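You operate a simulated robot arm through the tools that you are given. There is no shell and no other tool. Be economical: measure what you need, move in short steps, check, and stop when the job is done.

You are at the controls of a simulated two-armed robot. One attempt, no reset.

JOB
Stack the round grey patch that says "27" from the top of the grey parts bench on top of the round grey patch marked "26". Take the flags case on the top of the grey parts bench and put it away on the top of the table by the orange cradle. Put the grey bar with a steel grip that says "56" from the top of the valve bench on the top of the patch press bench and the grey bar with a steel grip that says "29" on the top of the small table by the grey tubes. Take the blue tin on the top of the valve bench and put it away on the top of the dark steel bench. Take the lid off the straight glue pot and lay it down on the top of the valve bench. Take the yellow eyelet tube and leave it on the white cover plate. Put the pot marked "empty" from the top of the narrow wooden bench on the bench behind the tins. Put the repair case on the top of the pump bench. Put the black strip with three holes on the low shelf of the pump bench. Put the straps case on the top of the repair bench away on the top of the table by the orange cradle. Take the felt block and put it in the open carton. Any order will do. Set down upright: flags case, what you pick out, repair case, straps case.
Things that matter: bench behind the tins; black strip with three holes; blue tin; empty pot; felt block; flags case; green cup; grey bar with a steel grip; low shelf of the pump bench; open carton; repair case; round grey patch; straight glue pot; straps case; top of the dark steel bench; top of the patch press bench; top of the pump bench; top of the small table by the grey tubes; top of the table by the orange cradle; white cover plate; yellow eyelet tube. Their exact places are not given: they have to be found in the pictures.

The check looks at the end state, three seconds after you hand in, the way a careful person would. Anything else that was tipped, shoved, dropped, spilled or broken makes it a failure. A push-on lid holds only when it is set on centred and level and pressed home; a screw cap is set on level and turned clockwise until tight.

ROBOT AND FRAMES
Two 7-joint arms with two-finger parallel grippers on one trunk, on a base that drives. Base frame: it is fixed to the floor where the robot stands at the start and does not move with it; the origin is under the middle of the robot, x ahead of it, y to its left, z up. Lengths are in cm, angles in rad, forces in N, time in s.
The left shoulder is at the start at [5.5, 16.3, 98], the right one opposite. With the tool pointing down near the work surface each hand reaches from about 46 to 94 cm from the robot's upright axis, wherever it stands, measured 20 degrees to its own side. Places, roughly: bench behind the tins (22x18 cm) [110, -924, 80]; black strip with three holes [150, -425, 75]; blue tin (8x8x4 cm) [100, -40, 80]; empty pot, green cup [50, -725, 75]; felt block (9x6x5 cm) [-590, -870, 80]; flags case [25, 0, 75]; grey bar with a steel grip [125, -25, 75]; low shelf of the pump bench [-170, -200, 20]; open carton (31x22x19 cm) [-400, -870, 70]; repair case [50, -525, 75]; round grey patch [50, 0, 75]; straight glue pot [150, -50, 75]; straps case [-525, -800, 75]; top of the dark steel bench [130, -900, 80]; top of the patch press bench [130, -210, 80]; top of the pump bench [-170, -200, 80]; top of the small table by the grey tubes [-170, -310, 80]; top of the table by the orange cradle [40, -540, 70]; white cover plate (12x10x1 cm) [100, 50, 80]; yellow eyelet tube (5x5x12 cm) [120, 20, 80]. Payload 3.43 kg a hand.
The tool frame of a hand sits at the grasp point between the pads (the TCP): z along the fingers, y along the line on which they close. The tips reach 3.4 cm beyond it. The gripper opens to 12.8 cm. The fingers are 2.4 cm wide and 1.2 cm thick; the gripper's body (4.8 by 13 cm) begins 9.6 cm behind the TCP.
Orientation is that of the tool frame in the base frame, as a unit quaternion [x, y, z, w]. With the fingers straight down and closing along the base's y, the tool's x points along the base's -x, its y along +y and its z along -z.

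CONTROLS
- The arms move only by the tool arm_command. It takes "left_steps", "right_steps" or both (then of equal length, played together; a hand with none holds still); each is a list of rows, each an object of numbers (a shift or turn left out is 0, a gripper value left out holds the last): "claw": the opening, from 0 (shut) to 1 (fully open); "dx", "dy", "dz": the shift along the tool's x, y, z in cm; "ax", "ay", "az": the turn, a rotation vector about the tool's x, y, z in rad. In form: [{"claw": .., "dx": .., "dy": .., "dz": .., "ax": .., "ay": .., "az": ..}, ...]. A call has 1 to 10 rows; each row is the pose to reach, as a shift and turn from the pose commanded when the call began, along the tool's axes at that moment. Rows are played at 5 a second. More than 5 cm and 0.15 rad between two rows, or a gripper value outside its range, and nothing of the call is played. Where a pose cannot be reached the arm comes as near as it can. A force on the tool above 40 N (or 10 N above the force at the start of the call, whichever is more), or a blocked arm, ends the call early, and 0.2 s more pass. The fingers move at their own pace (about 15.3 cm/s each) and stop on an object; they squeeze with about 44 N. The grip force told is the motor's: it shows also when the fingers shut on nothing. Time passes only in rows, and 0.2 s behind the last, so rows that repeat a pose let the fingers close. The reply holds the time, the measured pose of the TCP, the force on the tool along the base axes, the opening and the grip force, in the units named above and with some noise, with the torque about the TCP (base axes, N m) and any sound that the robot's microphone picked up, and new pictures: "pictures" is both (left out), scene, wrist or none (wrist: the cameras of the hands that moved).
- Cameras (640 x 400 px; columns grow to the right, rows downward): "scene" is now at [10.9, 0.79, 121.02]; the picture's right is [0.10, -0.99, 0.01], its down [-0.53, -0.06, -0.85] and it looks along [0.84, 0.08, -0.53] (base axes); focal length 214 px, centre (320, 200). "left" rides on the left gripper at [7.6, 1.1, -16] in its tool frame; the picture's right is [-0.15, 0.99, 0.00], its down [-0.88, -0.13, -0.46] and it looks along [-0.45, -0.07, 0.89] (tool axes); focal length 234 px, centre (320, 200). "right" rides on the right gripper at [7.6, -1.1, -16] in its tool frame; the picture's right is [0.15, 0.99, 0.00], its down [-0.88, 0.13, -0.46] and it looks along [-0.45, 0.07, 0.89] (tool axes); focal length 234 px, centre (320, 200).
- lift_body(by): slides the trunk up (or, below 0, down) by that many cm; the arms and the scene camera ride with it, the base frame stays. It gives what a move gives, with no picture.
- drive_base(legs): drives the robot by 1 to 6 legs, each [ahead, left, turn to the left] in cm, cm and rad, along the robot's own axes; the way and the turn of a leg run together, so that a leg with both is an arc; at most 150 cm and 3.142 rad a leg. The arms and the cameras ride along, it lands a little off, and it stops where it bumps. It gives what a move gives, and a new picture of the scene camera.
- aim_head(pan, tilt): turns the head with the scene camera to pan (to the left, within 1.501 rad either way) and tilt (down, from -0.506 to 1.204), counted from straight ahead of the robot. It gives what a move gives, and a new picture of the scene camera.
- probe_pixels(camera, pixels): for up to 12 pixels [column, row] of the newest picture of that camera ("zoom" is the newest enlarged one), the place [x, y, z] in the base frame of the surface seen there, good to about 0.3 cm. The clock stands still meanwhile.
- close_up(camera, box): a new picture of the part [left, top, right, bottom] of that camera's present view, enlarged. The clock stands still meanwhile.
- sign_off(): hands the job in; it is judged then, once.

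Go step by step. Measure first, check grasps and placings, and put right what went wrong. The budget is 371 turns and 360 pictures, counting those below and the enlarged ones. Unless the task says otherwise, let go and move clear before handing in, and close with one line.

The tools are called after "Emit:" by a JSON object that holds its "fn" and its "kwargs". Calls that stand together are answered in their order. arm_command: Moves the arms, as the interface text tells. Its arguments: {"type":"object","properties":{"left_steps":{"type":"array","items":{"type":"object","properties":{"claw":{"type":"number"},"dx":{"type":"number"},"dy":{"type":"number"},"dz":{"type":"number"},"ax":{"type":"number"},"ay":{"type":"number"},"az":{"type":"number"}}}},"right_steps":{"type":"array","items":{"type":"object","properties":{"claw":{"type":"number"},"dx":{"type":"number"},"dy":{"type":"number"},"dz":{"type":"number"},"ax":{"type":"number"},"ay":{"type":"number"},"az":{"type":"number"}}}},"pictures":{"type":"string","enum":["both","scene","wrist","none"]}},"required":[]} The other tools are called the same way: lift_body (by) slides the trunk up or down; drive_base (legs) drives the base; aim_head (pan, tilt) turns the head that bears the scene camera; probe_pixels (camera, pixels) gives the place of the surface under pixels of a picture; close_up (camera, box) takes an enlarged picture of a part of a camera's view; sign_off () hands the job in.

At the start:

```text
clock: 0.0
left_tcp_pos: [55.12, 26.58, 121.44]
left_ee_rot: [-0.005, 1.0, 0.004, 0.005]
left_contact_force: [0.2, -0.5, -0.3]
left_moment: [0.0, 0.06, -0.03]
left_opening: 12.81
left_grip_force: 0.1
right_tcp_pos: [60.56, -26.02, 123.89]
right_ee_rot: [-0.017, 1.0, -0.011, 0.008]
right_contact_force: [-0.3, -0.9, -0.7]
right_moment: [0.0, -0.02, -0.02]
right_opening: 12.83
right_grip_force: 0.0
trunk travel left (down, up): [-35.0, 59.0]
robot x, y, heading: [5.94, -0.33, 0.014]
head pan, tilt: [0.091, 0.632]
```

scene: 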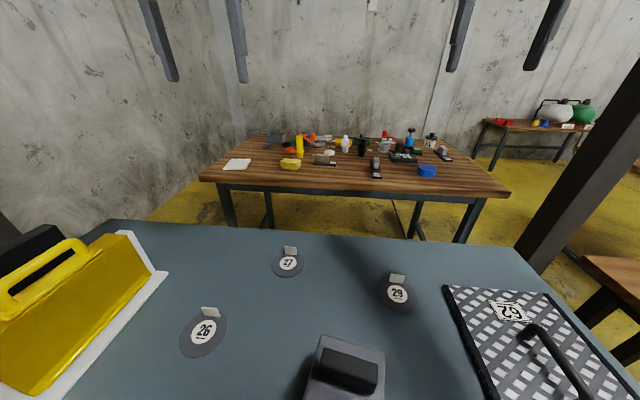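
right: 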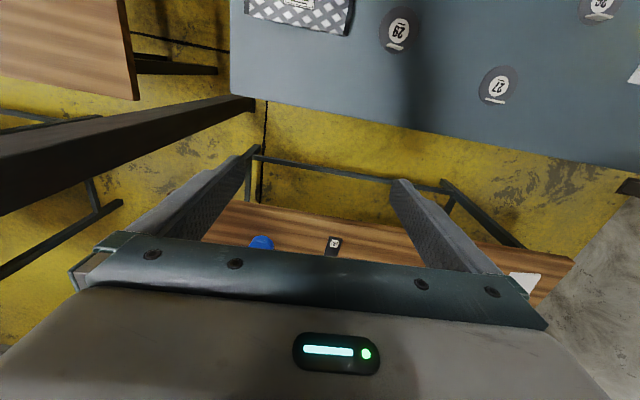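
left: 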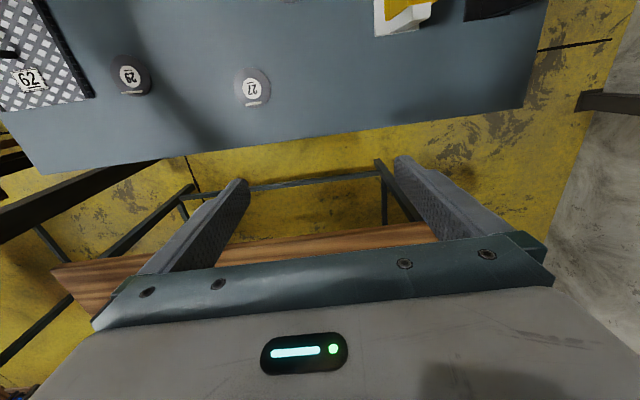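

The parts bench lies ahead with patches 26 at (205,330), 27 at (288,262), 29 at (398,292). I measure them and look closer.

Emit:
{"fn": "probe_pixels", "kwargs": {"camera": "scene", "pixels": [[205, 330], [209, 313], [288, 264], [290, 250], [274, 264], [303, 264], [288, 277], [398, 293], [180, 335], [226, 328], [230, 270], [350, 370]]}}

Emit:
{"fn": "close_up", "kwargs": {"camera": "scene", "box": [160, 230, 320, 370]}}

Emit:
{"fn": "close_up", "kwargs": {"camera": "scene", "box": [200, 110, 480, 200]}}

Emit:
{"fn": "aim_head", "kwargs": {"pan": 0.9, "tilt": 0.8}}

```text
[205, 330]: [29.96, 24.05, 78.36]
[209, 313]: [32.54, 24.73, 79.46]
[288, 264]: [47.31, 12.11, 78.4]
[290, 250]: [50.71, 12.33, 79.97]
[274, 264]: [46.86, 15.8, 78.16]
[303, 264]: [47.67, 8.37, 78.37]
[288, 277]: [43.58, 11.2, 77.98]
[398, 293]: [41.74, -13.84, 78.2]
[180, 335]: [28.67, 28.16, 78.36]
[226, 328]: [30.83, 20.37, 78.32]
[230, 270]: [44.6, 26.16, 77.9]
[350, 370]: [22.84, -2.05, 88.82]
```

```text
2.86 times, centred on (240, 300) of scene
```

zoom: 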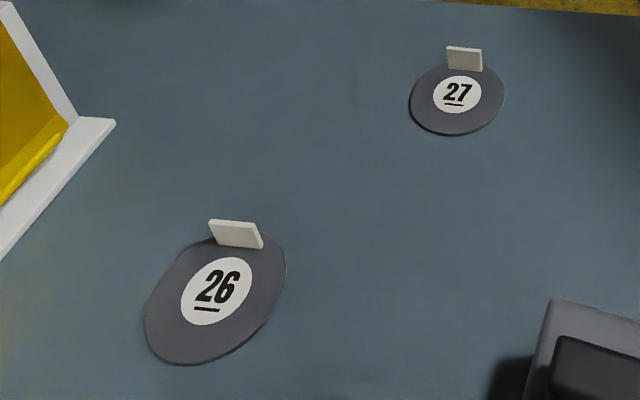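

```text
2.29 times, centred on (340, 155) of scene
```

zoom: 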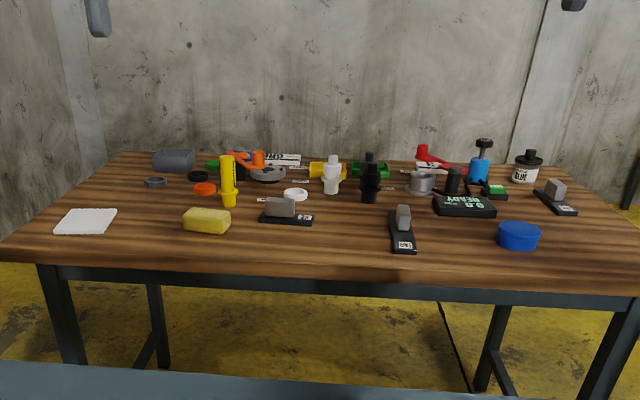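

```text
clock: 1.1
left_tcp_pos: [60.33, 26.09, 116.4]
left_ee_rot: [0.02, 0.999, 0.028, -0.023]
left_contact_force: [-0.7, -0.2, 0.9]
left_moment: [-0.01, -0.03, 0.02]
left_opening: 12.81
left_grip_force: 0.0
right_tcp_pos: [64.18, -23.14, 118.94]
right_ee_rot: [-0.066, 0.996, -0.053, -0.033]
right_contact_force: [-0.4, 0.0, 0.1]
right_moment: [0.0, 0.01, 0.02]
right_opening: 12.82
right_grip_force: 0.1
trunk travel left (down, up): [-35.0, 59.0]
robot x, y, heading: [6.43, -0.25, 0.016]
head pan, tilt: [0.901, 0.799]
```

scene: 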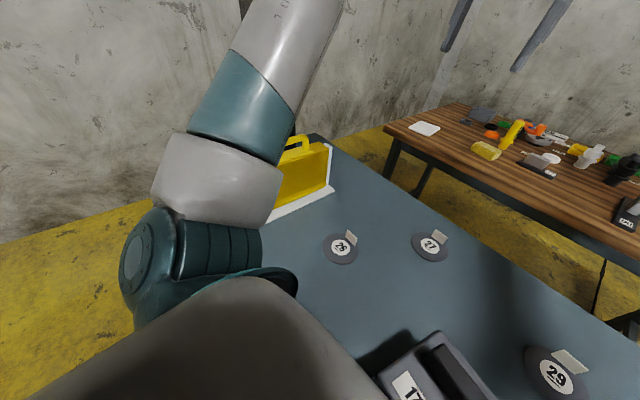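

Both discs carry an upright tab at their far rim. I back off 22 cm so that both patches are within the left hand's reach, with the head aimed at them.

Emit:
{"fn": "drive_base", "kwargs": {"legs": [[-22, 0, 0]]}}

Emit:
{"fn": "aim_head", "kwargs": {"pan": 0.3, "tilt": 0.75}}

```text
clock: 1.9
left_tcp_pos: [66.01, 21.84, 104.06]
left_ee_rot: [0.104, 0.976, 0.148, -0.124]
left_contact_force: [-0.5, 5.5, 5.7]
left_moment: [-0.89, -0.2, 0.16]
left_opening: 12.79
left_grip_force: 0.1
right_tcp_pos: [69.62, -15.01, 107.69]
right_ee_rot: [-0.069, 0.975, -0.204, -0.059]
right_contact_force: [0.4, -8.5, 6.6]
right_moment: [1.19, -0.02, -0.14]
right_opening: 12.81
right_grip_force: 0.1
trunk travel left (down, up): [-35.0, 59.0]
robot x, y, heading: [7.77, -0.66, 0.032]
head pan, tilt: [0.901, 0.799]
stopped in leg 1: the robot was blocked; the commanded pose is now the measured one
```

scene: 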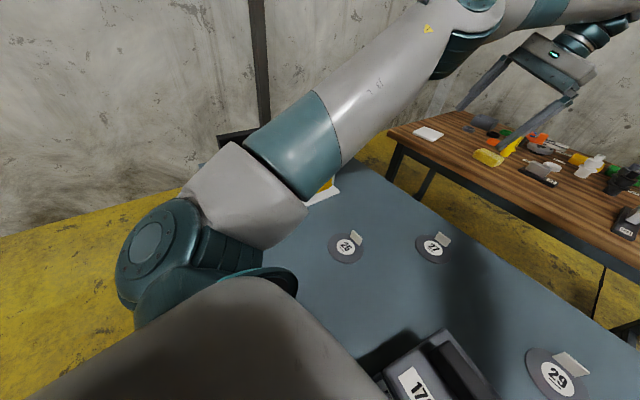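

```text
clock: 2.9
left_tcp_pos: [65.75, 21.68, 103.91]
left_ee_rot: [0.103, 0.975, 0.151, -0.126]
left_contact_force: [0.4, -0.6, 0.0]
left_moment: [0.0, 0.0, -0.01]
left_opening: 12.76
left_grip_force: 0.1
right_tcp_pos: [69.39, -14.96, 107.72]
right_ee_rot: [-0.073, 0.973, -0.209, -0.06]
right_contact_force: [-0.3, -0.3, -0.8]
right_moment: [0.02, 0.0, -0.02]
right_opening: 12.8
right_grip_force: 0.1
trunk travel left (down, up): [-35.0, 59.0]
robot x, y, heading: [7.86, -0.47, 0.031]
head pan, tilt: [0.3, 0.75]
```

scene: 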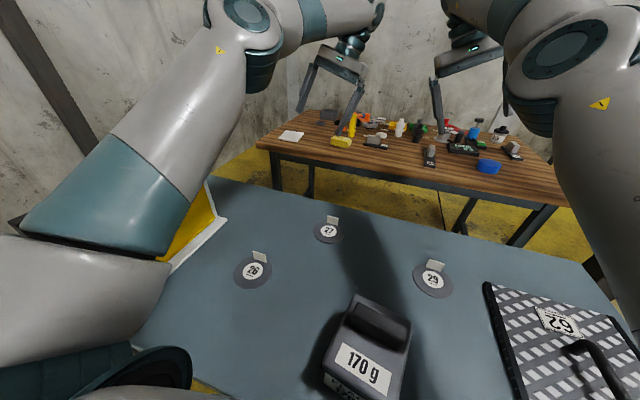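

The base was blocked going backward and the arms drifted; I look around to the sides and rear to see what is behind.

Emit:
{"fn": "aim_head", "kwargs": {"pan": 1.5, "tilt": 0.5}}

Emit:
{"fn": "aim_head", "kwargs": {"pan": -1.5, "tilt": 0.5}}

```text
clock: 4.3
left_tcp_pos: [65.71, 21.92, 104.22]
left_ee_rot: [0.101, 0.975, 0.155, -0.123]
left_contact_force: [0.2, 0.0, 0.6]
left_moment: [-0.01, 0.03, -0.04]
left_opening: 12.79
left_grip_force: 0.1
right_tcp_pos: [69.44, -15.16, 108.09]
right_ee_rot: [-0.068, 0.973, -0.212, -0.057]
right_contact_force: [0.1, -0.3, -0.1]
right_moment: [0.0, 0.01, -0.01]
right_opening: 12.78
right_grip_force: 0.0
trunk travel left (down, up): [-35.0, 59.0]
robot x, y, heading: [8.33, -0.45, 0.035]
head pan, tilt: [1.499, 0.499]
```

scene: 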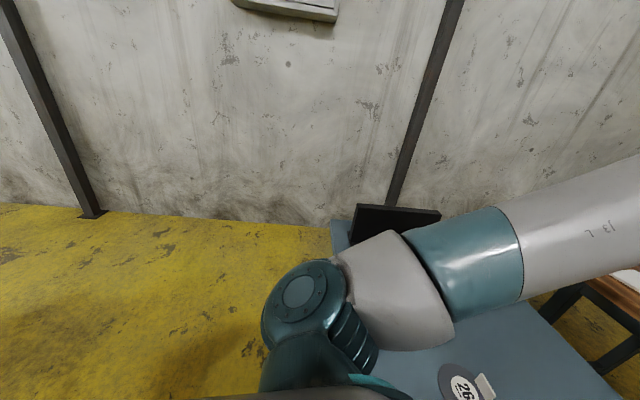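

```text
clock: 6.9
left_tcp_pos: [65.65, 21.95, 104.32]
left_ee_rot: [0.101, 0.975, 0.157, -0.123]
left_contact_force: [-0.5, -0.4, 0.5]
left_moment: [-0.01, 0.01, -0.01]
left_opening: 12.82
left_grip_force: 0.1
right_tcp_pos: [69.27, -15.21, 108.04]
right_ee_rot: [-0.069, 0.973, -0.214, -0.058]
right_contact_force: [-0.4, -0.3, 0.1]
right_moment: [-0.02, 0.0, -0.02]
right_opening: 12.82
right_grip_force: 0.1
trunk travel left (down, up): [-35.0, 59.0]
robot x, y, heading: [8.01, -0.74, 0.035]
head pan, tilt: [-1.499, 0.499]
```

scene: 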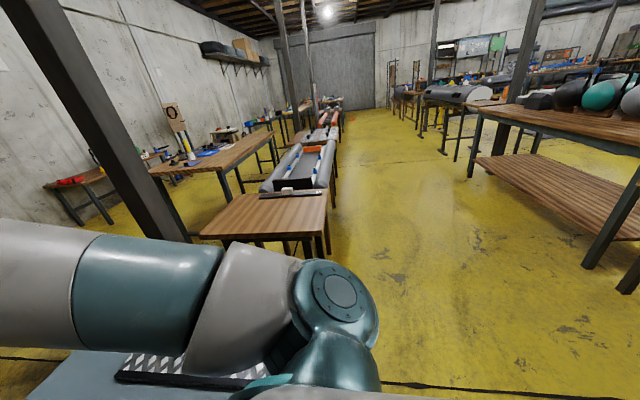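

Nothing is visible at the sides that should block. I try backing off again by a small amount.

Emit:
{"fn": "drive_base", "kwargs": {"legs": [[-5, 0, 0]]}}

```text
clock: 7.6
left_tcp_pos: [68.76, 21.29, 92.42]
left_ee_rot: [0.159, 0.895, 0.369, -0.195]
left_contact_force: [-0.3, -0.6, 10.4]
left_moment: [-0.81, -0.35, -0.02]
left_opening: 12.81
left_grip_force: 0.2
right_tcp_pos: [73.58, -15.25, 93.51]
right_ee_rot: [-0.059, 0.951, -0.299, -0.062]
right_contact_force: [0.0, -0.5, 11.5]
right_moment: [0.79, -0.18, 0.03]
right_opening: 12.81
right_grip_force: 0.1
trunk travel left (down, up): [-35.0, 59.0]
robot x, y, heading: [8.8, -0.5, 0.057]
head pan, tilt: [-1.499, 0.499]
stopped in leg 1: the robot was blocked; the commanded pose is now the measured one
```

scene: 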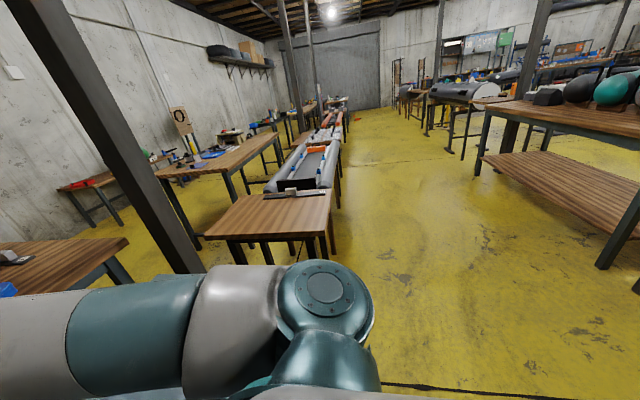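

The arms sagged during that drive and the base crept forward. I lift both hands a little to see whether they hold, and check pictures.

Emit:
{"fn": "arm_command", "kwargs": {"left_steps": [{"dz": -3}, {"dz": -6}, {"dz": -9}, {"dz": -12}, {"dz": -12}], "right_steps": [{"dz": -3}, {"dz": -6}, {"dz": -9}, {"dz": -12}, {"dz": -12}], "pictures": "none"}}

Emit:
{"fn": "aim_head", "kwargs": {"pan": 0, "tilt": 1.2}}

```text
clock: 7.9
left_tcp_pos: [67.39, 14.97, 87.48]
left_ee_rot: [0.251, 0.859, 0.385, -0.226]
left_contact_force: [0.6, -0.1, 6.4]
left_moment: [-0.64, -0.14, 0.07]
left_opening: 12.79
left_grip_force: 0.1
left hand out of reach, approached as far as the arm can: row 1
right_tcp_pos: [75.62, -18.8, 90.32]
right_ee_rot: [-0.02, 0.952, -0.304, -0.033]
right_contact_force: [0.2, 0.4, 7.7]
right_moment: [0.46, -0.05, -0.03]
right_opening: 12.81
right_grip_force: 0.1
right hand out of reach, approached as far as the arm can: row 1
trunk travel left (down, up): [-35.0, 59.0]
robot x, y, heading: [10.23, -0.43, 0.064]
head pan, tilt: [-1.499, 0.499]
stopped in row 1 (left hand): the arm was blocked; the commanded pose is now the measured one
```

```text
clock: 9.5
left_tcp_pos: [67.22, 15.01, 87.26]
left_ee_rot: [0.25, 0.859, 0.384, -0.227]
left_contact_force: [0.0, -0.1, -0.6]
left_moment: [-0.04, -0.01, 0.04]
left_opening: 12.82
left_grip_force: 0.0
right_tcp_pos: [75.67, -18.72, 90.24]
right_ee_rot: [-0.022, 0.951, -0.306, -0.032]
right_contact_force: [-0.2, 0.1, -0.2]
right_moment: [0.0, -0.05, 0.0]
right_opening: 12.77
right_grip_force: 0.1
trunk travel left (down, up): [-35.0, 59.0]
robot x, y, heading: [10.2, -0.72, 0.07]
head pan, tilt: [0.0, 1.201]
```

scene: 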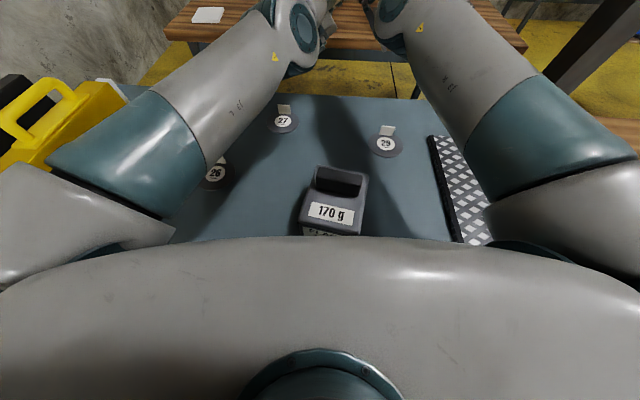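

Motions seem jammed while the upper arms hang low over the bench and near the case. I raise the trunk to get clear.

Emit:
{"fn": "lift_body", "kwargs": {"by": 12}}

```text
clock: 9.9
left_tcp_pos: [68.14, 18.41, 76.9]
left_ee_rot: [0.294, 0.845, 0.359, -0.265]
left_contact_force: [-0.3, -4.3, 8.3]
left_moment: [-0.36, -0.31, -0.15]
left_opening: 12.81
left_grip_force: 0.2
right_tcp_pos: [78.89, -23.39, 94.01]
right_ee_rot: [0.047, 0.978, -0.197, 0.038]
right_contact_force: [0.6, 4.3, -7.0]
right_moment: [-0.81, 0.01, -0.03]
right_opening: 12.81
right_grip_force: 0.1
trunk travel left (down, up): [-42.5, 51.5]
robot x, y, heading: [9.03, -0.52, 0.056]
head pan, tilt: [0.0, 1.201]
stopped: the arm was blocked; the commanded pose is now the measured one
```

The left hand dropped further while the trunk rose. I look with all cameras before going on, via a tiny hold.

Emit:
{"fn": "arm_command", "kwargs": {"left_steps": [{"dz": 0}], "right_steps": [{"dz": 0}]}}

Emit:
{"fn": "aim_head", "kwargs": {"pan": 0, "tilt": 0.5}}

```text
clock: 10.2
left_tcp_pos: [66.54, 21.13, 66.99]
left_ee_rot: [0.328, 0.825, 0.332, -0.318]
left_contact_force: [3.3, -2.4, 4.6]
left_moment: [-0.22, 0.01, 0.18]
left_opening: 12.84
left_grip_force: 0.1
right_tcp_pos: [79.41, -25.58, 83.24]
right_ee_rot: [0.041, 0.977, -0.211, 0.004]
right_contact_force: [0.2, 0.9, 5.2]
right_moment: [0.18, -0.03, -0.03]
right_opening: 12.79
right_grip_force: 0.1
trunk travel left (down, up): [-42.5, 51.5]
robot x, y, heading: [7.22, -0.19, 0.044]
head pan, tilt: [0.0, 1.201]
stopped in row 1 (left hand): the arm was blocked; the commanded pose is now the measured one
```

scene: 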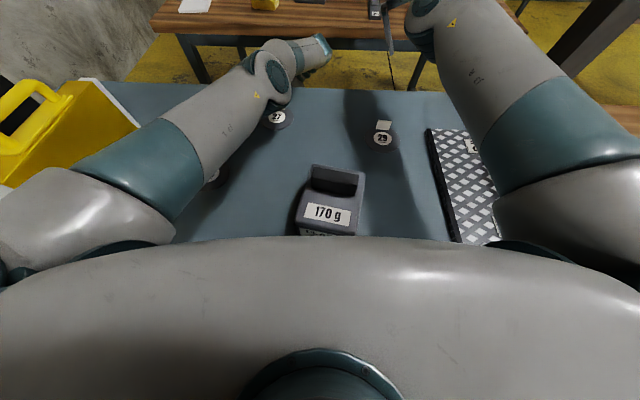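
right: 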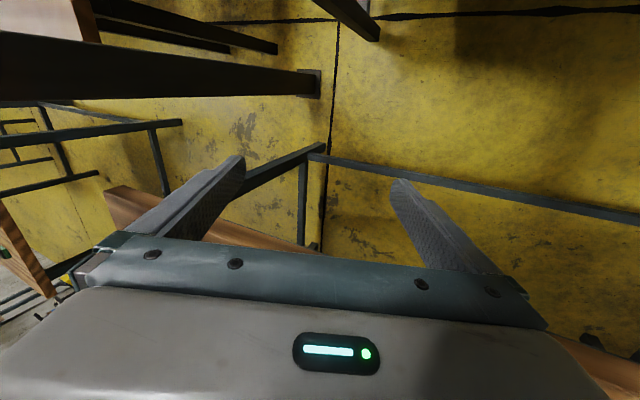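
left: 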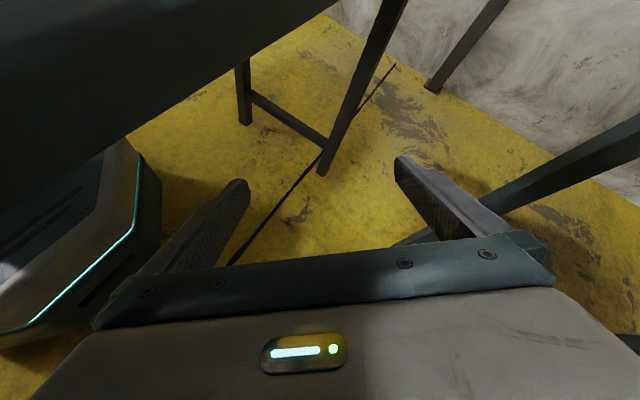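

```text
clock: 11.3
left_tcp_pos: [66.76, 20.5, 68.02]
left_ee_rot: [0.327, 0.826, 0.336, -0.312]
left_contact_force: [-1.1, 0.6, 0.5]
left_moment: [-0.04, -0.1, -0.07]
left_opening: 12.75
left_grip_force: 0.2
right_tcp_pos: [79.17, -25.89, 83.26]
right_ee_rot: [0.043, 0.977, -0.211, 0.0]
right_contact_force: [-0.1, 1.0, 0.4]
right_moment: [-0.03, 0.01, -0.02]
right_opening: 12.81
right_grip_force: 0.0
trunk travel left (down, up): [-42.5, 51.5]
robot x, y, heading: [8.34, -0.52, 0.039]
head pan, tilt: [0.0, 0.499]
```

scene: 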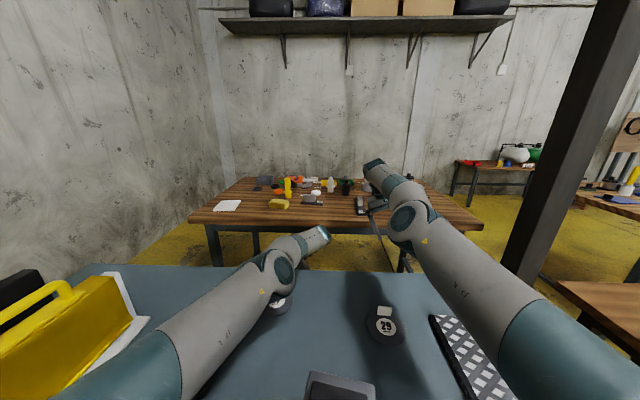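

The arms lurch in every move as if something is jammed. I check where the bench's near edge is relative to the body.

Emit:
{"fn": "aim_head", "kwargs": {"pan": 1.4, "tilt": 0.9}}

Emit:
{"fn": "aim_head", "kwargs": {"pan": -1.4, "tilt": 1.0}}

```text
clock: 12.8
left_tcp_pos: [67.01, 20.31, 68.18]
left_ee_rot: [0.329, 0.825, 0.337, -0.312]
left_contact_force: [-0.5, -0.4, 0.4]
left_moment: [0.01, 0.0, -0.02]
left_opening: 12.79
left_grip_force: 0.0
right_tcp_pos: [79.1, -26.06, 83.28]
right_ee_rot: [0.045, 0.976, -0.211, -0.002]
right_contact_force: [0.1, -0.7, 0.4]
right_moment: [0.01, 0.0, 0.0]
right_opening: 12.78
right_grip_force: 0.1
trunk travel left (down, up): [-42.5, 51.5]
robot x, y, heading: [8.41, -0.35, 0.037]
head pan, tilt: [1.4, 0.901]
```

scene: 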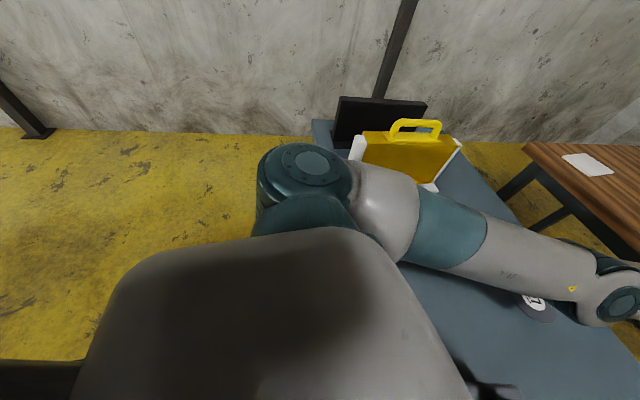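

```text
clock: 15.3
left_tcp_pos: [66.95, 20.25, 68.09]
left_ee_rot: [0.328, 0.826, 0.338, -0.311]
left_contact_force: [0.1, -0.1, -0.6]
left_moment: [0.04, 0.01, 0.05]
left_opening: 12.81
left_grip_force: 0.1
right_tcp_pos: [79.1, -26.21, 83.26]
right_ee_rot: [0.046, 0.976, -0.212, -0.002]
right_contact_force: [0.1, -0.8, 0.3]
right_moment: [0.0, 0.0, -0.01]
right_opening: 12.81
right_grip_force: 0.0
trunk travel left (down, up): [-42.5, 51.5]
robot x, y, heading: [7.67, -0.39, 0.039]
head pan, tilt: [-1.4, 1.0]
```

scene: 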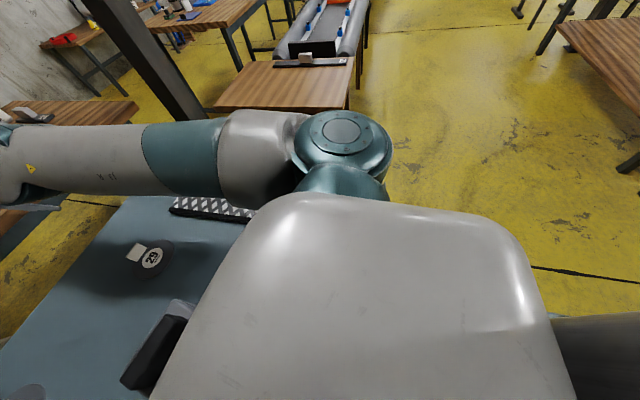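

A dark thing shows right behind the robot at (600,345). I probe it and the bench edges.

Emit:
{"fn": "probe_pixels", "kwargs": {"camera": "scene", "pixels": [[600, 345], [560, 335], [635, 320], [600, 318], [630, 390], [535, 315], [560, 290], [245, 225], [200, 200], [350, 250], [175, 330], [20, 380]]}}

Emit:
{"fn": "close_up", "kwargs": {"camera": "scene", "box": [440, 240, 640, 400]}}

```text
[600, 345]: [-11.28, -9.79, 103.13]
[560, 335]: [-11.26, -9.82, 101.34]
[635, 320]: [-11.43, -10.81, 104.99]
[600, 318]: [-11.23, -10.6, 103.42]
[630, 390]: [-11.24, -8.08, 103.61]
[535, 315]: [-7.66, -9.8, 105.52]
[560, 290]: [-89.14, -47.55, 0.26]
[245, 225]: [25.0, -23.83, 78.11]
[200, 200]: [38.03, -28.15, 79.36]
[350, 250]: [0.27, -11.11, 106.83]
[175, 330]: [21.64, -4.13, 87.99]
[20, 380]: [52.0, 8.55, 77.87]
```

```text
2.50 times, centred on (540, 320) of scene
```

zoom: 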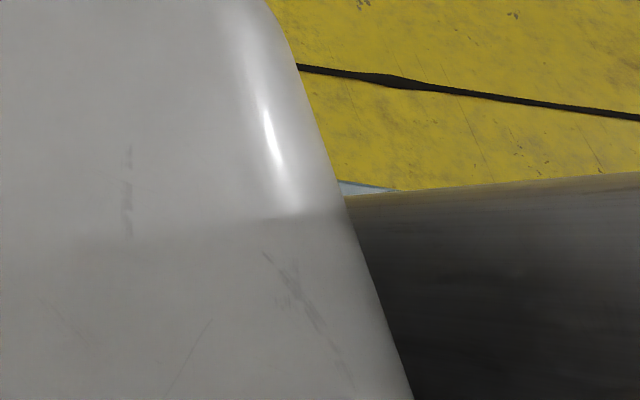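

The dark thing is the robot's own mast. I test the right arm alone with a modest lift to see how it tracks.

Emit:
{"fn": "arm_command", "kwargs": {"right_steps": [{"dz": -0.5}, {"dz": -1}, {"dz": -2}, {"dz": -3}, {"dz": -3}], "pictures": "none"}}

```text
clock: 15.6
left_tcp_pos: [65.51, 19.22, 65.35]
left_ee_rot: [0.365, 0.799, 0.336, -0.341]
left_contact_force: [-0.2, -0.5, 0.8]
left_moment: [0.0, -0.04, -0.04]
left_opening: 12.81
left_grip_force: 0.0
right_tcp_pos: [81.93, -31.85, 85.92]
right_ee_rot: [0.118, 0.977, -0.168, 0.06]
right_contact_force: [0.6, 6.6, -3.5]
right_moment: [-0.84, -0.03, -0.08]
right_opening: 12.81
right_grip_force: 0.1
trunk travel left (down, up): [-42.5, 51.5]
robot x, y, heading: [7.67, -0.53, 0.043]
head pan, tilt: [-1.4, 1.0]
stopped in row 1 (right hand): the arm was blocked; the commanded pose is now the measured one
```

The hand jumped 6 cm for a 0.5 cm command, so it may be re-posing its elbow. I repeat small right-arm holds to see whether it settles.

Emit:
{"fn": "arm_command", "kwargs": {"right_steps": [{"dz": 0}, {"dz": 0}, {"dz": 0}, {"dz": 0}], "pictures": "none"}}

Emit:
{"fn": "arm_command", "kwargs": {"right_steps": [{"dz": 0}, {"dz": 0}, {"dz": 0}, {"dz": 0}], "pictures": "scene"}}

```text
clock: 15.9
left_tcp_pos: [66.28, 24.47, 63.74]
left_ee_rot: [0.317, 0.838, 0.306, -0.321]
left_contact_force: [-2.3, -2.0, -2.3]
left_moment: [0.33, -0.07, -0.31]
left_opening: 12.79
left_grip_force: 0.0
right_tcp_pos: [81.51, -29.88, 77.73]
right_ee_rot: [0.085, 0.981, -0.175, 0.026]
right_contact_force: [0.9, 2.5, 6.1]
right_moment: [0.1, 0.13, -0.09]
right_opening: 12.8
right_grip_force: 0.0
trunk travel left (down, up): [-42.5, 51.5]
robot x, y, heading: [6.99, -0.53, 0.047]
head pan, tilt: [-1.4, 1.0]
stopped in row 1 (left hand): the arm was blocked; the commanded pose is now the measured one
```

```text
clock: 16.2
left_tcp_pos: [66.55, 24.36, 64.47]
left_ee_rot: [0.342, 0.815, 0.327, -0.334]
left_contact_force: [1.0, -0.2, 0.2]
left_moment: [0.02, 0.02, -0.01]
left_opening: 12.78
left_grip_force: 0.1
right_tcp_pos: [83.52, -38.14, 79.7]
right_ee_rot: [0.172, 0.969, -0.156, 0.087]
right_contact_force: [0.4, 7.2, -4.5]
right_moment: [-1.02, -0.02, -0.09]
right_opening: 12.81
right_grip_force: 0.1
trunk travel left (down, up): [-42.5, 51.5]
robot x, y, heading: [6.97, 0.07, 0.043]
head pan, tilt: [-1.4, 1.0]
stopped in row 1 (left hand): the arm was blocked; the commanded pose is now the measured one
```

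scene: 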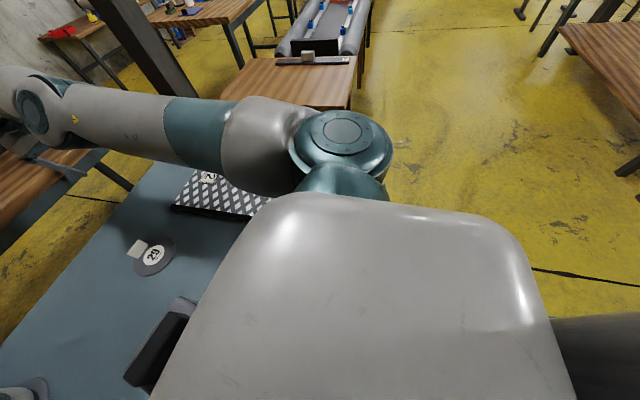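

The left hand now sits behind the bench's far edge, and the right hand nears the valve bench. Raising the trunk is the safe direction, so I try it again.

Emit:
{"fn": "lift_body", "kwargs": {"by": 15}}

Emit:
{"fn": "aim_head", "kwargs": {"pan": 0, "tilt": 0.8}}

```text
clock: 16.6
left_tcp_pos: [68.05, 28.34, 62.85]
left_ee_rot: [0.298, 0.847, 0.304, -0.318]
left_contact_force: [-3.1, -0.6, -2.2]
left_moment: [0.38, -0.03, -0.27]
left_opening: 12.76
left_grip_force: 0.0
right_tcp_pos: [82.88, -36.81, 70.46]
right_ee_rot: [0.157, 0.973, -0.165, 0.044]
right_contact_force: [2.8, 3.7, 6.8]
right_moment: [-0.08, 0.31, -0.14]
right_opening: 12.8
right_grip_force: 0.0
trunk travel left (down, up): [-44.0, 50.0]
robot x, y, heading: [5.88, -0.32, 0.041]
head pan, tilt: [-1.4, 1.0]
stopped: the arm was blocked; the commanded pose is now the measured one
```

```text
clock: 18.1
left_tcp_pos: [68.32, 25.91, 62.13]
left_ee_rot: [0.323, 0.83, 0.314, -0.329]
left_contact_force: [-0.6, -0.3, -0.5]
left_moment: [-0.01, -0.01, 0.0]
left_opening: 12.76
left_grip_force: 0.0
right_tcp_pos: [83.15, -39.11, 71.92]
right_ee_rot: [0.174, 0.969, -0.167, 0.048]
right_contact_force: [0.5, -0.3, 0.8]
right_moment: [0.03, 0.05, 0.0]
right_opening: 12.83
right_grip_force: 0.1
trunk travel left (down, up): [-44.0, 50.0]
robot x, y, heading: [6.15, -0.62, 0.029]
head pan, tilt: [0.0, 0.799]
```

scene: 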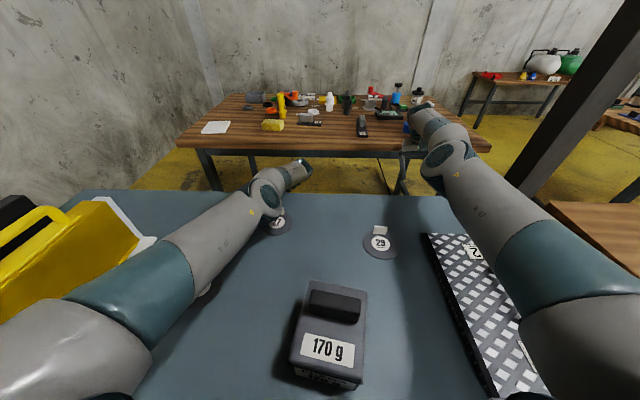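

Both hands remain low; the left elbow hovers at patch 27 near (268,200). I measure its height and try a firm multi-row lift of the right hand alone.

Emit:
{"fn": "probe_pixels", "kwargs": {"camera": "scene", "pixels": [[268, 195], [268, 215], [300, 175], [278, 225], [445, 160], [430, 115], [200, 260], [20, 370], [180, 148], [490, 150], [275, 232], [380, 242]]}}

Emit:
{"fn": "arm_command", "kwargs": {"right_steps": [{"dz": -4}, {"dz": -8}, {"dz": -12}, {"dz": -16}], "pictures": "none"}}

```text
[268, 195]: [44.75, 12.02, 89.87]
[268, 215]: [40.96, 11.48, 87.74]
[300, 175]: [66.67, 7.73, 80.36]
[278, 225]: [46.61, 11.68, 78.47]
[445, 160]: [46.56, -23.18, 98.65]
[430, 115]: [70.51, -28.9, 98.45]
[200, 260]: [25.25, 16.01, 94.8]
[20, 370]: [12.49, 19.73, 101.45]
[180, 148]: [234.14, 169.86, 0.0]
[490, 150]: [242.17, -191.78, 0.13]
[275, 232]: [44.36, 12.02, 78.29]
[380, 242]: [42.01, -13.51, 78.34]
```

```text
clock: 18.4
left_tcp_pos: [68.75, 27.17, 63.27]
left_ee_rot: [0.332, 0.825, 0.316, -0.331]
left_contact_force: [-0.1, -0.5, -0.6]
left_moment: [0.04, 0.01, 0.01]
left_opening: 12.79
left_grip_force: 0.0
right_tcp_pos: [80.71, -34.09, 65.8]
right_ee_rot: [0.105, 0.981, -0.161, -0.019]
right_contact_force: [1.6, -0.5, 2.6]
right_moment: [0.2, 0.11, -0.02]
right_opening: 12.79
right_grip_force: 0.1
trunk travel left (down, up): [-44.0, 50.0]
robot x, y, heading: [5.78, 0.21, 0.038]
head pan, tilt: [0.0, 0.799]
stopped in row 1 (left hand): the arm was blocked; the commanded pose is now the measured one
```

The left arm seems to rest with its elbow just over patch 27 and blocks each call. I command both hands upward together in base z (about 4 cm), accounting for the left tool's tilt.

Emit:
{"fn": "arm_command", "kwargs": {"left_steps": [{"dz": -4.5}, {"dz": -9}, {"dz": -13}], "right_steps": [{"dz": -4.5}, {"dz": -9}, {"dz": -13}], "pictures": "scene"}}

```text
clock: 18.8
left_tcp_pos: [68.44, 26.58, 62.78]
left_ee_rot: [0.321, 0.83, 0.309, -0.336]
left_contact_force: [0.0, -0.1, 0.4]
left_moment: [0.02, 0.04, 0.01]
left_opening: 12.8
left_grip_force: 0.0
left hand out of reach, approached as far as the arm can: row 1
right_tcp_pos: [81.98, -37.89, 69.03]
right_ee_rot: [0.17, 0.972, -0.159, 0.017]
right_contact_force: [0.9, 0.4, 3.7]
right_moment: [0.16, 0.17, -0.1]
right_opening: 12.8
right_grip_force: 0.0
trunk travel left (down, up): [-44.0, 50.0]
robot x, y, heading: [5.58, -0.22, 0.033]
head pan, tilt: [0.0, 0.799]
stopped in row 1 (right hand): the arm was blocked; the commanded pose is now the measured one
```

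scene: 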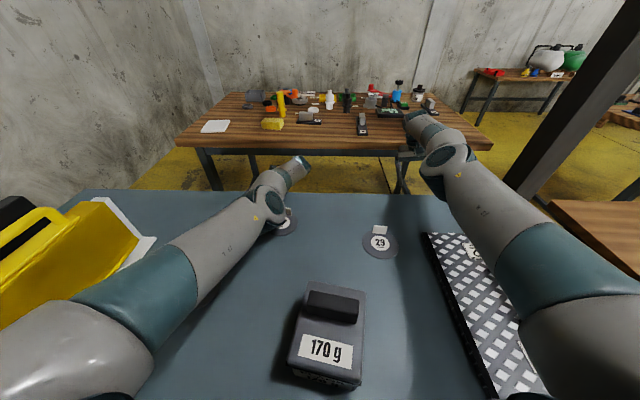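

The left target was out of reach along its tilted axis and the right got blocked. I try drawing the right hand back toward the body instead, leaving the left alone.

Emit:
{"fn": "arm_command", "kwargs": {"right_steps": [{"dx": 1}, {"dx": 2}, {"dx": 3}, {"dx": 4}], "pictures": "none"}}

Emit:
{"fn": "arm_command", "kwargs": {"right_steps": [{"dx": 1, "dz": -1}, {"dx": 2, "dz": -2}, {"dx": 3, "dz": -3}, {"dx": 4, "dz": -4}], "pictures": "none"}}

```text
clock: 19.2
left_tcp_pos: [68.42, 26.81, 60.7]
left_ee_rot: [0.329, 0.827, 0.299, -0.343]
left_contact_force: [-2.5, 1.6, -5.5]
left_moment: [0.36, 0.07, -0.13]
left_opening: 12.79
left_grip_force: 0.1
right_tcp_pos: [76.8, -28.76, 59.05]
right_ee_rot: [0.053, 0.983, -0.15, -0.089]
right_contact_force: [2.6, -1.1, 5.4]
right_moment: [0.32, 0.15, -0.13]
right_opening: 12.81
right_grip_force: 0.0
trunk travel left (down, up): [-44.0, 50.0]
robot x, y, heading: [4.75, -0.8, 0.024]
head pan, tilt: [0.0, 0.799]
stopped in row 1 (right hand): the arm was blocked; the commanded pose is now the measured one
```

```text
clock: 19.6
left_tcp_pos: [69.29, 28.08, 62.69]
left_ee_rot: [0.333, 0.824, 0.306, -0.34]
left_contact_force: [0.0, -0.5, 0.0]
left_moment: [0.07, 0.04, 0.02]
left_opening: 12.8
left_grip_force: 0.0
right_tcp_pos: [73.77, -26.02, 54.99]
right_ee_rot: [0.014, 0.98, -0.146, -0.133]
right_contact_force: [0.6, -1.3, -1.0]
right_moment: [0.1, -0.04, -0.02]
right_opening: 12.79
right_grip_force: 0.2
trunk travel left (down, up): [-44.0, 50.0]
robot x, y, heading: [5.19, -0.31, 0.031]
head pan, tilt: [0.0, 0.799]
stopped in row 1 (left hand): the arm was blocked; the commanded pose is now the measured one
```

Both hands now hang low beyond the bench edge. I test whether the trunk can move with the arms at rest, upward by a small amount.

Emit:
{"fn": "lift_body", "kwargs": {"by": 5}}

Emit:
{"fn": "lift_body", "kwargs": {"by": 5}}

Emit:
{"fn": "lift_body", "kwargs": {"by": 5}}

```text
clock: 19.9
left_tcp_pos: [70.24, 28.67, 60.3]
left_ee_rot: [0.34, 0.819, 0.297, -0.355]
left_contact_force: [0.8, -0.2, -1.0]
left_moment: [0.06, 0.05, 0.0]
left_opening: 12.8
left_grip_force: 0.1
right_tcp_pos: [73.96, -26.63, 52.33]
right_ee_rot: [0.014, 0.976, -0.148, -0.157]
right_contact_force: [1.6, 4.7, -3.3]
right_moment: [-0.58, 0.3, 0.16]
right_opening: 12.81
right_grip_force: 0.1
trunk travel left (down, up): [-45.3, 48.7]
robot x, y, heading: [4.11, -0.45, 0.026]
head pan, tilt: [0.0, 0.799]
stopped: the arm was blocked; the commanded pose is now the measured one
```

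```text
clock: 20.8
left_tcp_pos: [72.98, 28.11, 62.42]
left_ee_rot: [0.344, 0.814, 0.291, -0.366]
left_contact_force: [0.0, 0.3, -0.4]
left_moment: [-0.01, -0.03, -0.01]
left_opening: 12.81
left_grip_force: 0.0
right_tcp_pos: [77.08, -25.39, 54.85]
right_ee_rot: [0.009, 0.975, -0.149, -0.164]
right_contact_force: [-0.7, -0.7, -0.6]
right_moment: [0.02, 0.0, 0.01]
right_opening: 12.79
right_grip_force: 0.0
trunk travel left (down, up): [-50.3, 43.7]
robot x, y, heading: [5.28, -0.16, 0.035]
head pan, tilt: [0.0, 0.799]
```

```text
clock: 21.7
left_tcp_pos: [72.79, 28.22, 67.53]
left_ee_rot: [0.344, 0.814, 0.292, -0.367]
left_contact_force: [1.0, -0.8, -0.1]
left_moment: [-0.01, 0.01, 0.0]
left_opening: 12.8
left_grip_force: 0.1
right_tcp_pos: [77.04, -25.24, 59.84]
right_ee_rot: [0.008, 0.975, -0.149, -0.165]
right_contact_force: [-1.0, -0.3, 0.3]
right_moment: [-0.02, 0.02, -0.02]
right_opening: 12.79
right_grip_force: 0.0
trunk travel left (down, up): [-55.3, 38.7]
robot x, y, heading: [4.85, -0.21, 0.028]
head pan, tilt: [0.0, 0.799]
```

Now the lift works and the hands ride up rigidly. I keep raising the trunk to bring both hands above the benches.

Emit:
{"fn": "lift_body", "kwargs": {"by": 36}}

Emit:
{"fn": "aim_head", "kwargs": {"pan": 0.05, "tilt": 0.9}}

```text
clock: 25.2
left_tcp_pos: [72.74, 28.27, 103.56]
left_ee_rot: [0.344, 0.814, 0.291, -0.366]
left_contact_force: [-0.1, -0.3, -0.1]
left_moment: [-0.04, 0.01, -0.02]
left_opening: 12.8
left_grip_force: 0.1
right_tcp_pos: [77.03, -25.27, 95.91]
right_ee_rot: [0.009, 0.975, -0.15, -0.165]
right_contact_force: [0.4, 0.0, 0.0]
right_moment: [-0.03, 0.0, -0.04]
right_opening: 12.8
right_grip_force: 0.0
trunk travel left (down, up): [-91.3, 2.7]
robot x, y, heading: [4.99, -0.14, 0.029]
head pan, tilt: [0.0, 0.799]
```

```text
clock: 25.9
left_tcp_pos: [72.79, 28.27, 103.56]
left_ee_rot: [0.344, 0.814, 0.292, -0.366]
left_contact_force: [0.5, -1.0, -0.3]
left_moment: [0.01, 0.03, 0.0]
left_opening: 12.8
left_grip_force: 0.0
right_tcp_pos: [77.13, -25.41, 95.99]
right_ee_rot: [0.009, 0.975, -0.15, -0.164]
right_contact_force: [0.3, 0.6, 0.0]
right_moment: [0.02, 0.02, -0.02]
right_opening: 12.8
right_grip_force: 0.2
trunk travel left (down, up): [-91.3, 2.7]
robot x, y, heading: [5.54, 0.0, 0.031]
head pan, tilt: [0.051, 0.901]
```

scene: 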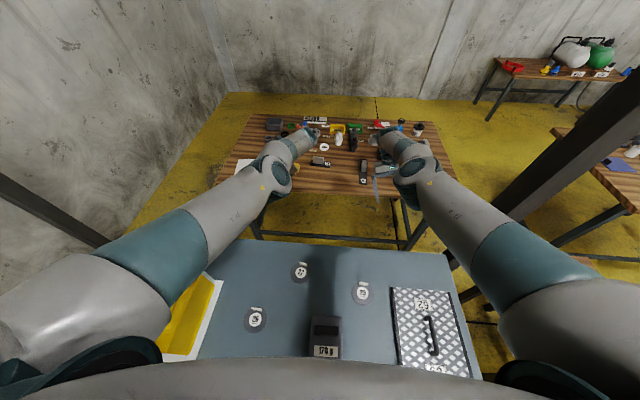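

The arms are stable now and nothing on the bench was disturbed. I try backing off again, then look.

Emit:
{"fn": "drive_base", "kwargs": {"legs": [[-24, 0, -0.03]]}}

```text
clock: 27.7
left_tcp_pos: [49.5, 26.01, 103.51]
left_ee_rot: [0.354, 0.809, 0.296, -0.364]
left_contact_force: [0.6, 1.4, -0.8]
left_moment: [-0.01, -0.01, 0.03]
left_opening: 12.81
left_grip_force: 0.0
right_tcp_pos: [52.29, -27.6, 95.78]
right_ee_rot: [0.021, 0.975, -0.147, -0.168]
right_contact_force: [0.7, 0.0, 0.6]
right_moment: [0.02, 0.01, 0.02]
right_opening: 12.8
right_grip_force: 0.1
trunk travel left (down, up): [-91.3, 2.7]
robot x, y, heading: [-19.07, -0.76, 0.007]
head pan, tilt: [0.051, 0.901]
```

scene: 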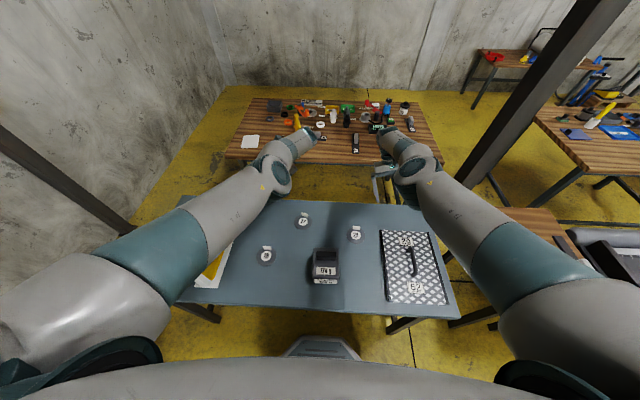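

Driving works now. I straighten both hands: left pointing down with fingers closing along base x, right pointing down along y.

Emit:
{"fn": "arm_command", "kwargs": {"left_steps": [{"ax": -0.011, "ay": -0.11, "az": 0.076}, {"ax": -0.023, "ay": -0.221, "az": 0.152}, {"ax": -0.034, "ay": -0.331, "az": 0.228}, {"ax": -0.045, "ay": -0.442, "az": 0.304}, {"ax": -0.057, "ay": -0.552, "az": 0.38}, {"ax": -0.068, "ay": -0.663, "az": 0.456}, {"ax": -0.079, "ay": -0.773, "az": 0.532}, {"ax": -0.091, "ay": -0.884, "az": 0.608}, {"ax": -0.102, "ay": -0.994, "az": 0.684}, {"ax": -0.102, "ay": -0.994, "az": 0.684}], "right_steps": [{"ax": -0.033, "ay": -0.038}, {"ax": -0.066, "ay": -0.076}, {"ax": -0.1, "ay": -0.113}, {"ax": -0.132, "ay": -0.151}, {"ax": -0.165, "ay": -0.189}, {"ax": -0.198, "ay": -0.227}, {"ax": -0.231, "ay": -0.264}, {"ax": -0.264, "ay": -0.302}, {"ax": -0.297, "ay": -0.34, "az": -0.042}, {"ax": -0.297, "ay": -0.34, "az": -0.042}], "pictures": "scene"}}

```text
clock: 29.9
left_tcp_pos: [62.52, 20.69, 105.05]
left_ee_rot: [0.704, 0.711, 0.006, -0.005]
left_contact_force: [-0.1, -0.2, -1.3]
left_moment: [0.01, -0.04, 0.0]
left_opening: 12.81
left_grip_force: 0.1
left hand out of reach, approached as far as the arm can: row 1, 2, 3, 4, 5, 6, 7, 8, 9, 10
right_tcp_pos: [51.91, -27.61, 95.87]
right_ee_rot: [0.001, 1.0, 0.001, 0.004]
right_contact_force: [-1.4, 3.0, 0.1]
right_moment: [-0.32, -0.2, 0.01]
right_opening: 12.8
right_grip_force: 0.1
right hand out of reach, approached as far as the arm can: row 1, 2, 3, 4, 5, 6, 7, 8, 9
trunk travel left (down, up): [-91.3, 2.7]
robot x, y, heading: [-19.17, -0.59, 0.012]
head pan, tilt: [0.051, 0.901]
```

scene: 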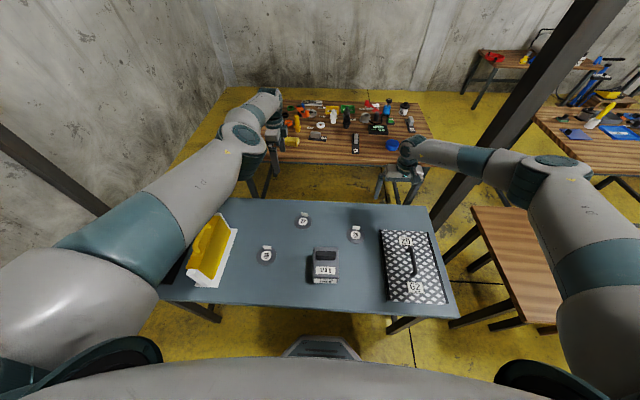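

Both hands now point down. The trunk is very high, so I raise the hands and lower the trunk in turn, to shoulders near 115 cm.

Emit:
{"fn": "arm_command", "kwargs": {"left_steps": [{"dz": -4}, {"dz": -8}, {"dz": -12}, {"dz": -16}, {"dz": -20}, {"dz": -20}], "right_steps": [{"dz": -4}, {"dz": -8}, {"dz": -12}, {"dz": -16}, {"dz": -20}, {"dz": -20}], "pictures": "none"}}

Emit:
{"fn": "lift_body", "kwargs": {"by": -20}}

Emit:
{"fn": "arm_command", "kwargs": {"left_steps": [{"dz": -4}, {"dz": -8}, {"dz": -12}, {"dz": -15}, {"dz": -15}], "right_steps": [{"dz": -4}, {"dz": -8}, {"dz": -12}, {"dz": -15}, {"dz": -15}], "pictures": "none"}}

Emit:
{"fn": "lift_body", "kwargs": {"by": -18}}

Emit:
{"fn": "aim_head", "kwargs": {"pan": 0.3, "tilt": 0.8}}

```text
clock: 31.3
left_tcp_pos: [64.06, 20.85, 125.05]
left_ee_rot: [0.708, 0.707, -0.001, 0.002]
left_contact_force: [-0.6, 0.6, -0.2]
left_moment: [-0.01, -0.02, 0.02]
left_opening: 12.79
left_grip_force: 0.1
left hand out of reach, approached as far as the arm can: row 1, 2, 3, 4, 5, 6
right_tcp_pos: [52.3, -27.81, 115.71]
right_ee_rot: [0.001, 1.0, -0.001, 0.001]
right_contact_force: [-0.3, 0.2, 0.1]
right_moment: [0.0, -0.01, 0.01]
right_opening: 12.79
right_grip_force: 0.1
trunk travel left (down, up): [-91.3, 2.7]
robot x, y, heading: [-19.16, -1.0, 0.007]
head pan, tilt: [0.051, 0.901]
```

```text
clock: 33.5
left_tcp_pos: [64.11, 20.74, 105.09]
left_ee_rot: [0.708, 0.706, 0.0, 0.001]
left_contact_force: [-0.2, -0.7, 0.5]
left_moment: [-0.03, -0.02, 0.0]
left_opening: 12.82
left_grip_force: 0.1
right_tcp_pos: [52.27, -27.86, 95.54]
right_ee_rot: [0.001, 1.0, -0.001, 0.002]
right_contact_force: [-0.7, 0.7, -0.2]
right_moment: [-0.02, -0.01, 0.04]
right_opening: 12.82
right_grip_force: 0.1
trunk travel left (down, up): [-71.3, 22.7]
robot x, y, heading: [-19.1, -0.46, 0.004]
head pan, tilt: [0.051, 0.901]
```

```text
clock: 34.7
left_tcp_pos: [62.01, 21.12, 118.75]
left_ee_rot: [0.707, 0.707, -0.001, 0.001]
left_contact_force: [0.2, 0.2, -0.4]
left_moment: [0.05, 0.0, 0.04]
left_opening: 12.78
left_grip_force: 0.1
left hand out of reach, approached as far as the arm can: row 1, 2, 3, 4, 5
right_tcp_pos: [52.47, -27.81, 110.5]
right_ee_rot: [0.0, 1.0, 0.0, 0.0]
right_contact_force: [-0.7, 0.3, 0.7]
right_moment: [0.03, 0.0, 0.0]
right_opening: 12.81
right_grip_force: 0.1
trunk travel left (down, up): [-71.3, 22.7]
robot x, y, heading: [-19.21, -0.71, 0.005]
head pan, tilt: [0.051, 0.901]
```

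```text
clock: 36.7
left_tcp_pos: [62.02, 21.16, 100.89]
left_ee_rot: [0.708, 0.706, 0.0, 0.001]
left_contact_force: [-0.2, 1.1, -0.8]
left_moment: [0.03, 0.02, -0.01]
left_opening: 12.79
left_grip_force: 0.1
right_tcp_pos: [52.24, -27.66, 92.39]
right_ee_rot: [0.001, 1.0, 0.0, 0.001]
right_contact_force: [-0.3, 0.3, 0.2]
right_moment: [-0.05, 0.0, 0.0]
right_opening: 12.81
right_grip_force: 0.0
trunk travel left (down, up): [-53.3, 40.7]
robot x, y, heading: [-19.26, -1.0, 0.008]
head pan, tilt: [0.051, 0.901]
```

```text
clock: 37.4
left_tcp_pos: [62.0, 21.11, 100.72]
left_ee_rot: [0.708, 0.707, -0.001, 0.001]
left_contact_force: [0.4, 0.8, -0.5]
left_moment: [-0.01, -0.01, 0.01]
left_opening: 12.78
left_grip_force: 0.1
right_tcp_pos: [52.48, -27.72, 92.57]
right_ee_rot: [0.002, 1.0, 0.0, 0.002]
right_contact_force: [-0.6, -0.3, 0.9]
right_moment: [-0.04, 0.04, -0.02]
right_opening: 12.84
right_grip_force: 0.1
trunk travel left (down, up): [-53.3, 40.7]
robot x, y, heading: [-19.01, -0.96, 0.003]
head pan, tilt: [0.3, 0.799]
```

scene: 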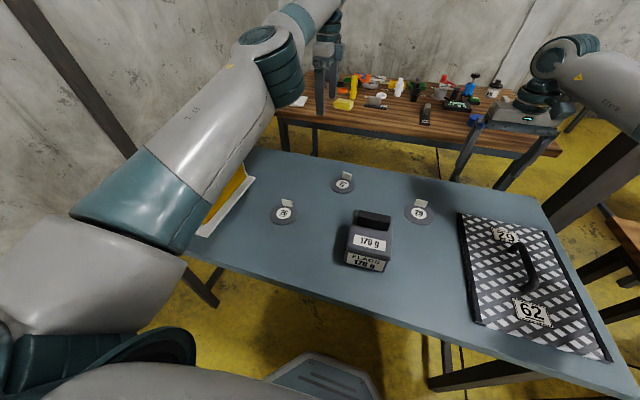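

The "170 g FLAGS" block at (370,240) is the flags case. I zoom onto patches 26 and 27 to measure the tabs precisely while moving the left hand over 27.

Emit:
{"fn": "arm_command", "kwargs": {"left_steps": [{"dx": -2, "dy": -3, "claw": 0.3}, {"dx": -4, "dy": -5.5}, {"dx": -6, "dy": -8}, {"dx": -8.8, "dy": -11.3}, {"dx": -8.8, "dy": -11.3}], "pictures": "wrist"}}

Emit:
{"fn": "close_up", "kwargs": {"camera": "scene", "box": [250, 150, 370, 240]}}

```text
clock: 38.6
left_tcp_pos: [60.02, 11.02, 103.47]
left_ee_rot: [0.707, 0.707, -0.002, 0.001]
left_contact_force: [0.8, 0.3, 0.0]
left_moment: [-0.03, 0.03, 0.01]
left_opening: 3.81
left_grip_force: 0.0
left hand out of reach, approached as far as the arm can: row 1, 2, 3, 4, 5
right_tcp_pos: [52.54, -27.55, 92.46]
right_ee_rot: [0.0, 1.0, -0.001, 0.001]
right_contact_force: [0.4, 0.5, 0.7]
right_moment: [-0.03, 0.01, 0.01]
right_opening: 12.81
right_grip_force: 0.0
trunk travel left (down, up): [-53.3, 40.7]
robot x, y, heading: [-19.01, -0.88, 0.006]
head pan, tilt: [0.3, 0.799]
```

left: 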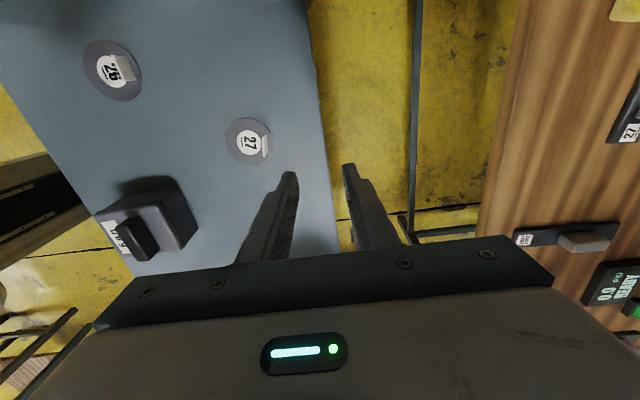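

```text
4.44 times, centred on (310, 195) of scene
```

zoom: 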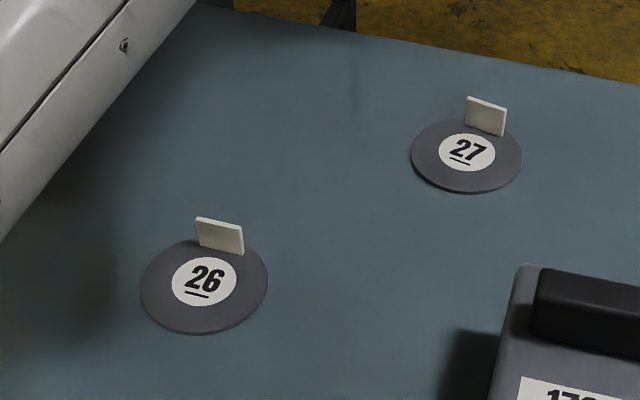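

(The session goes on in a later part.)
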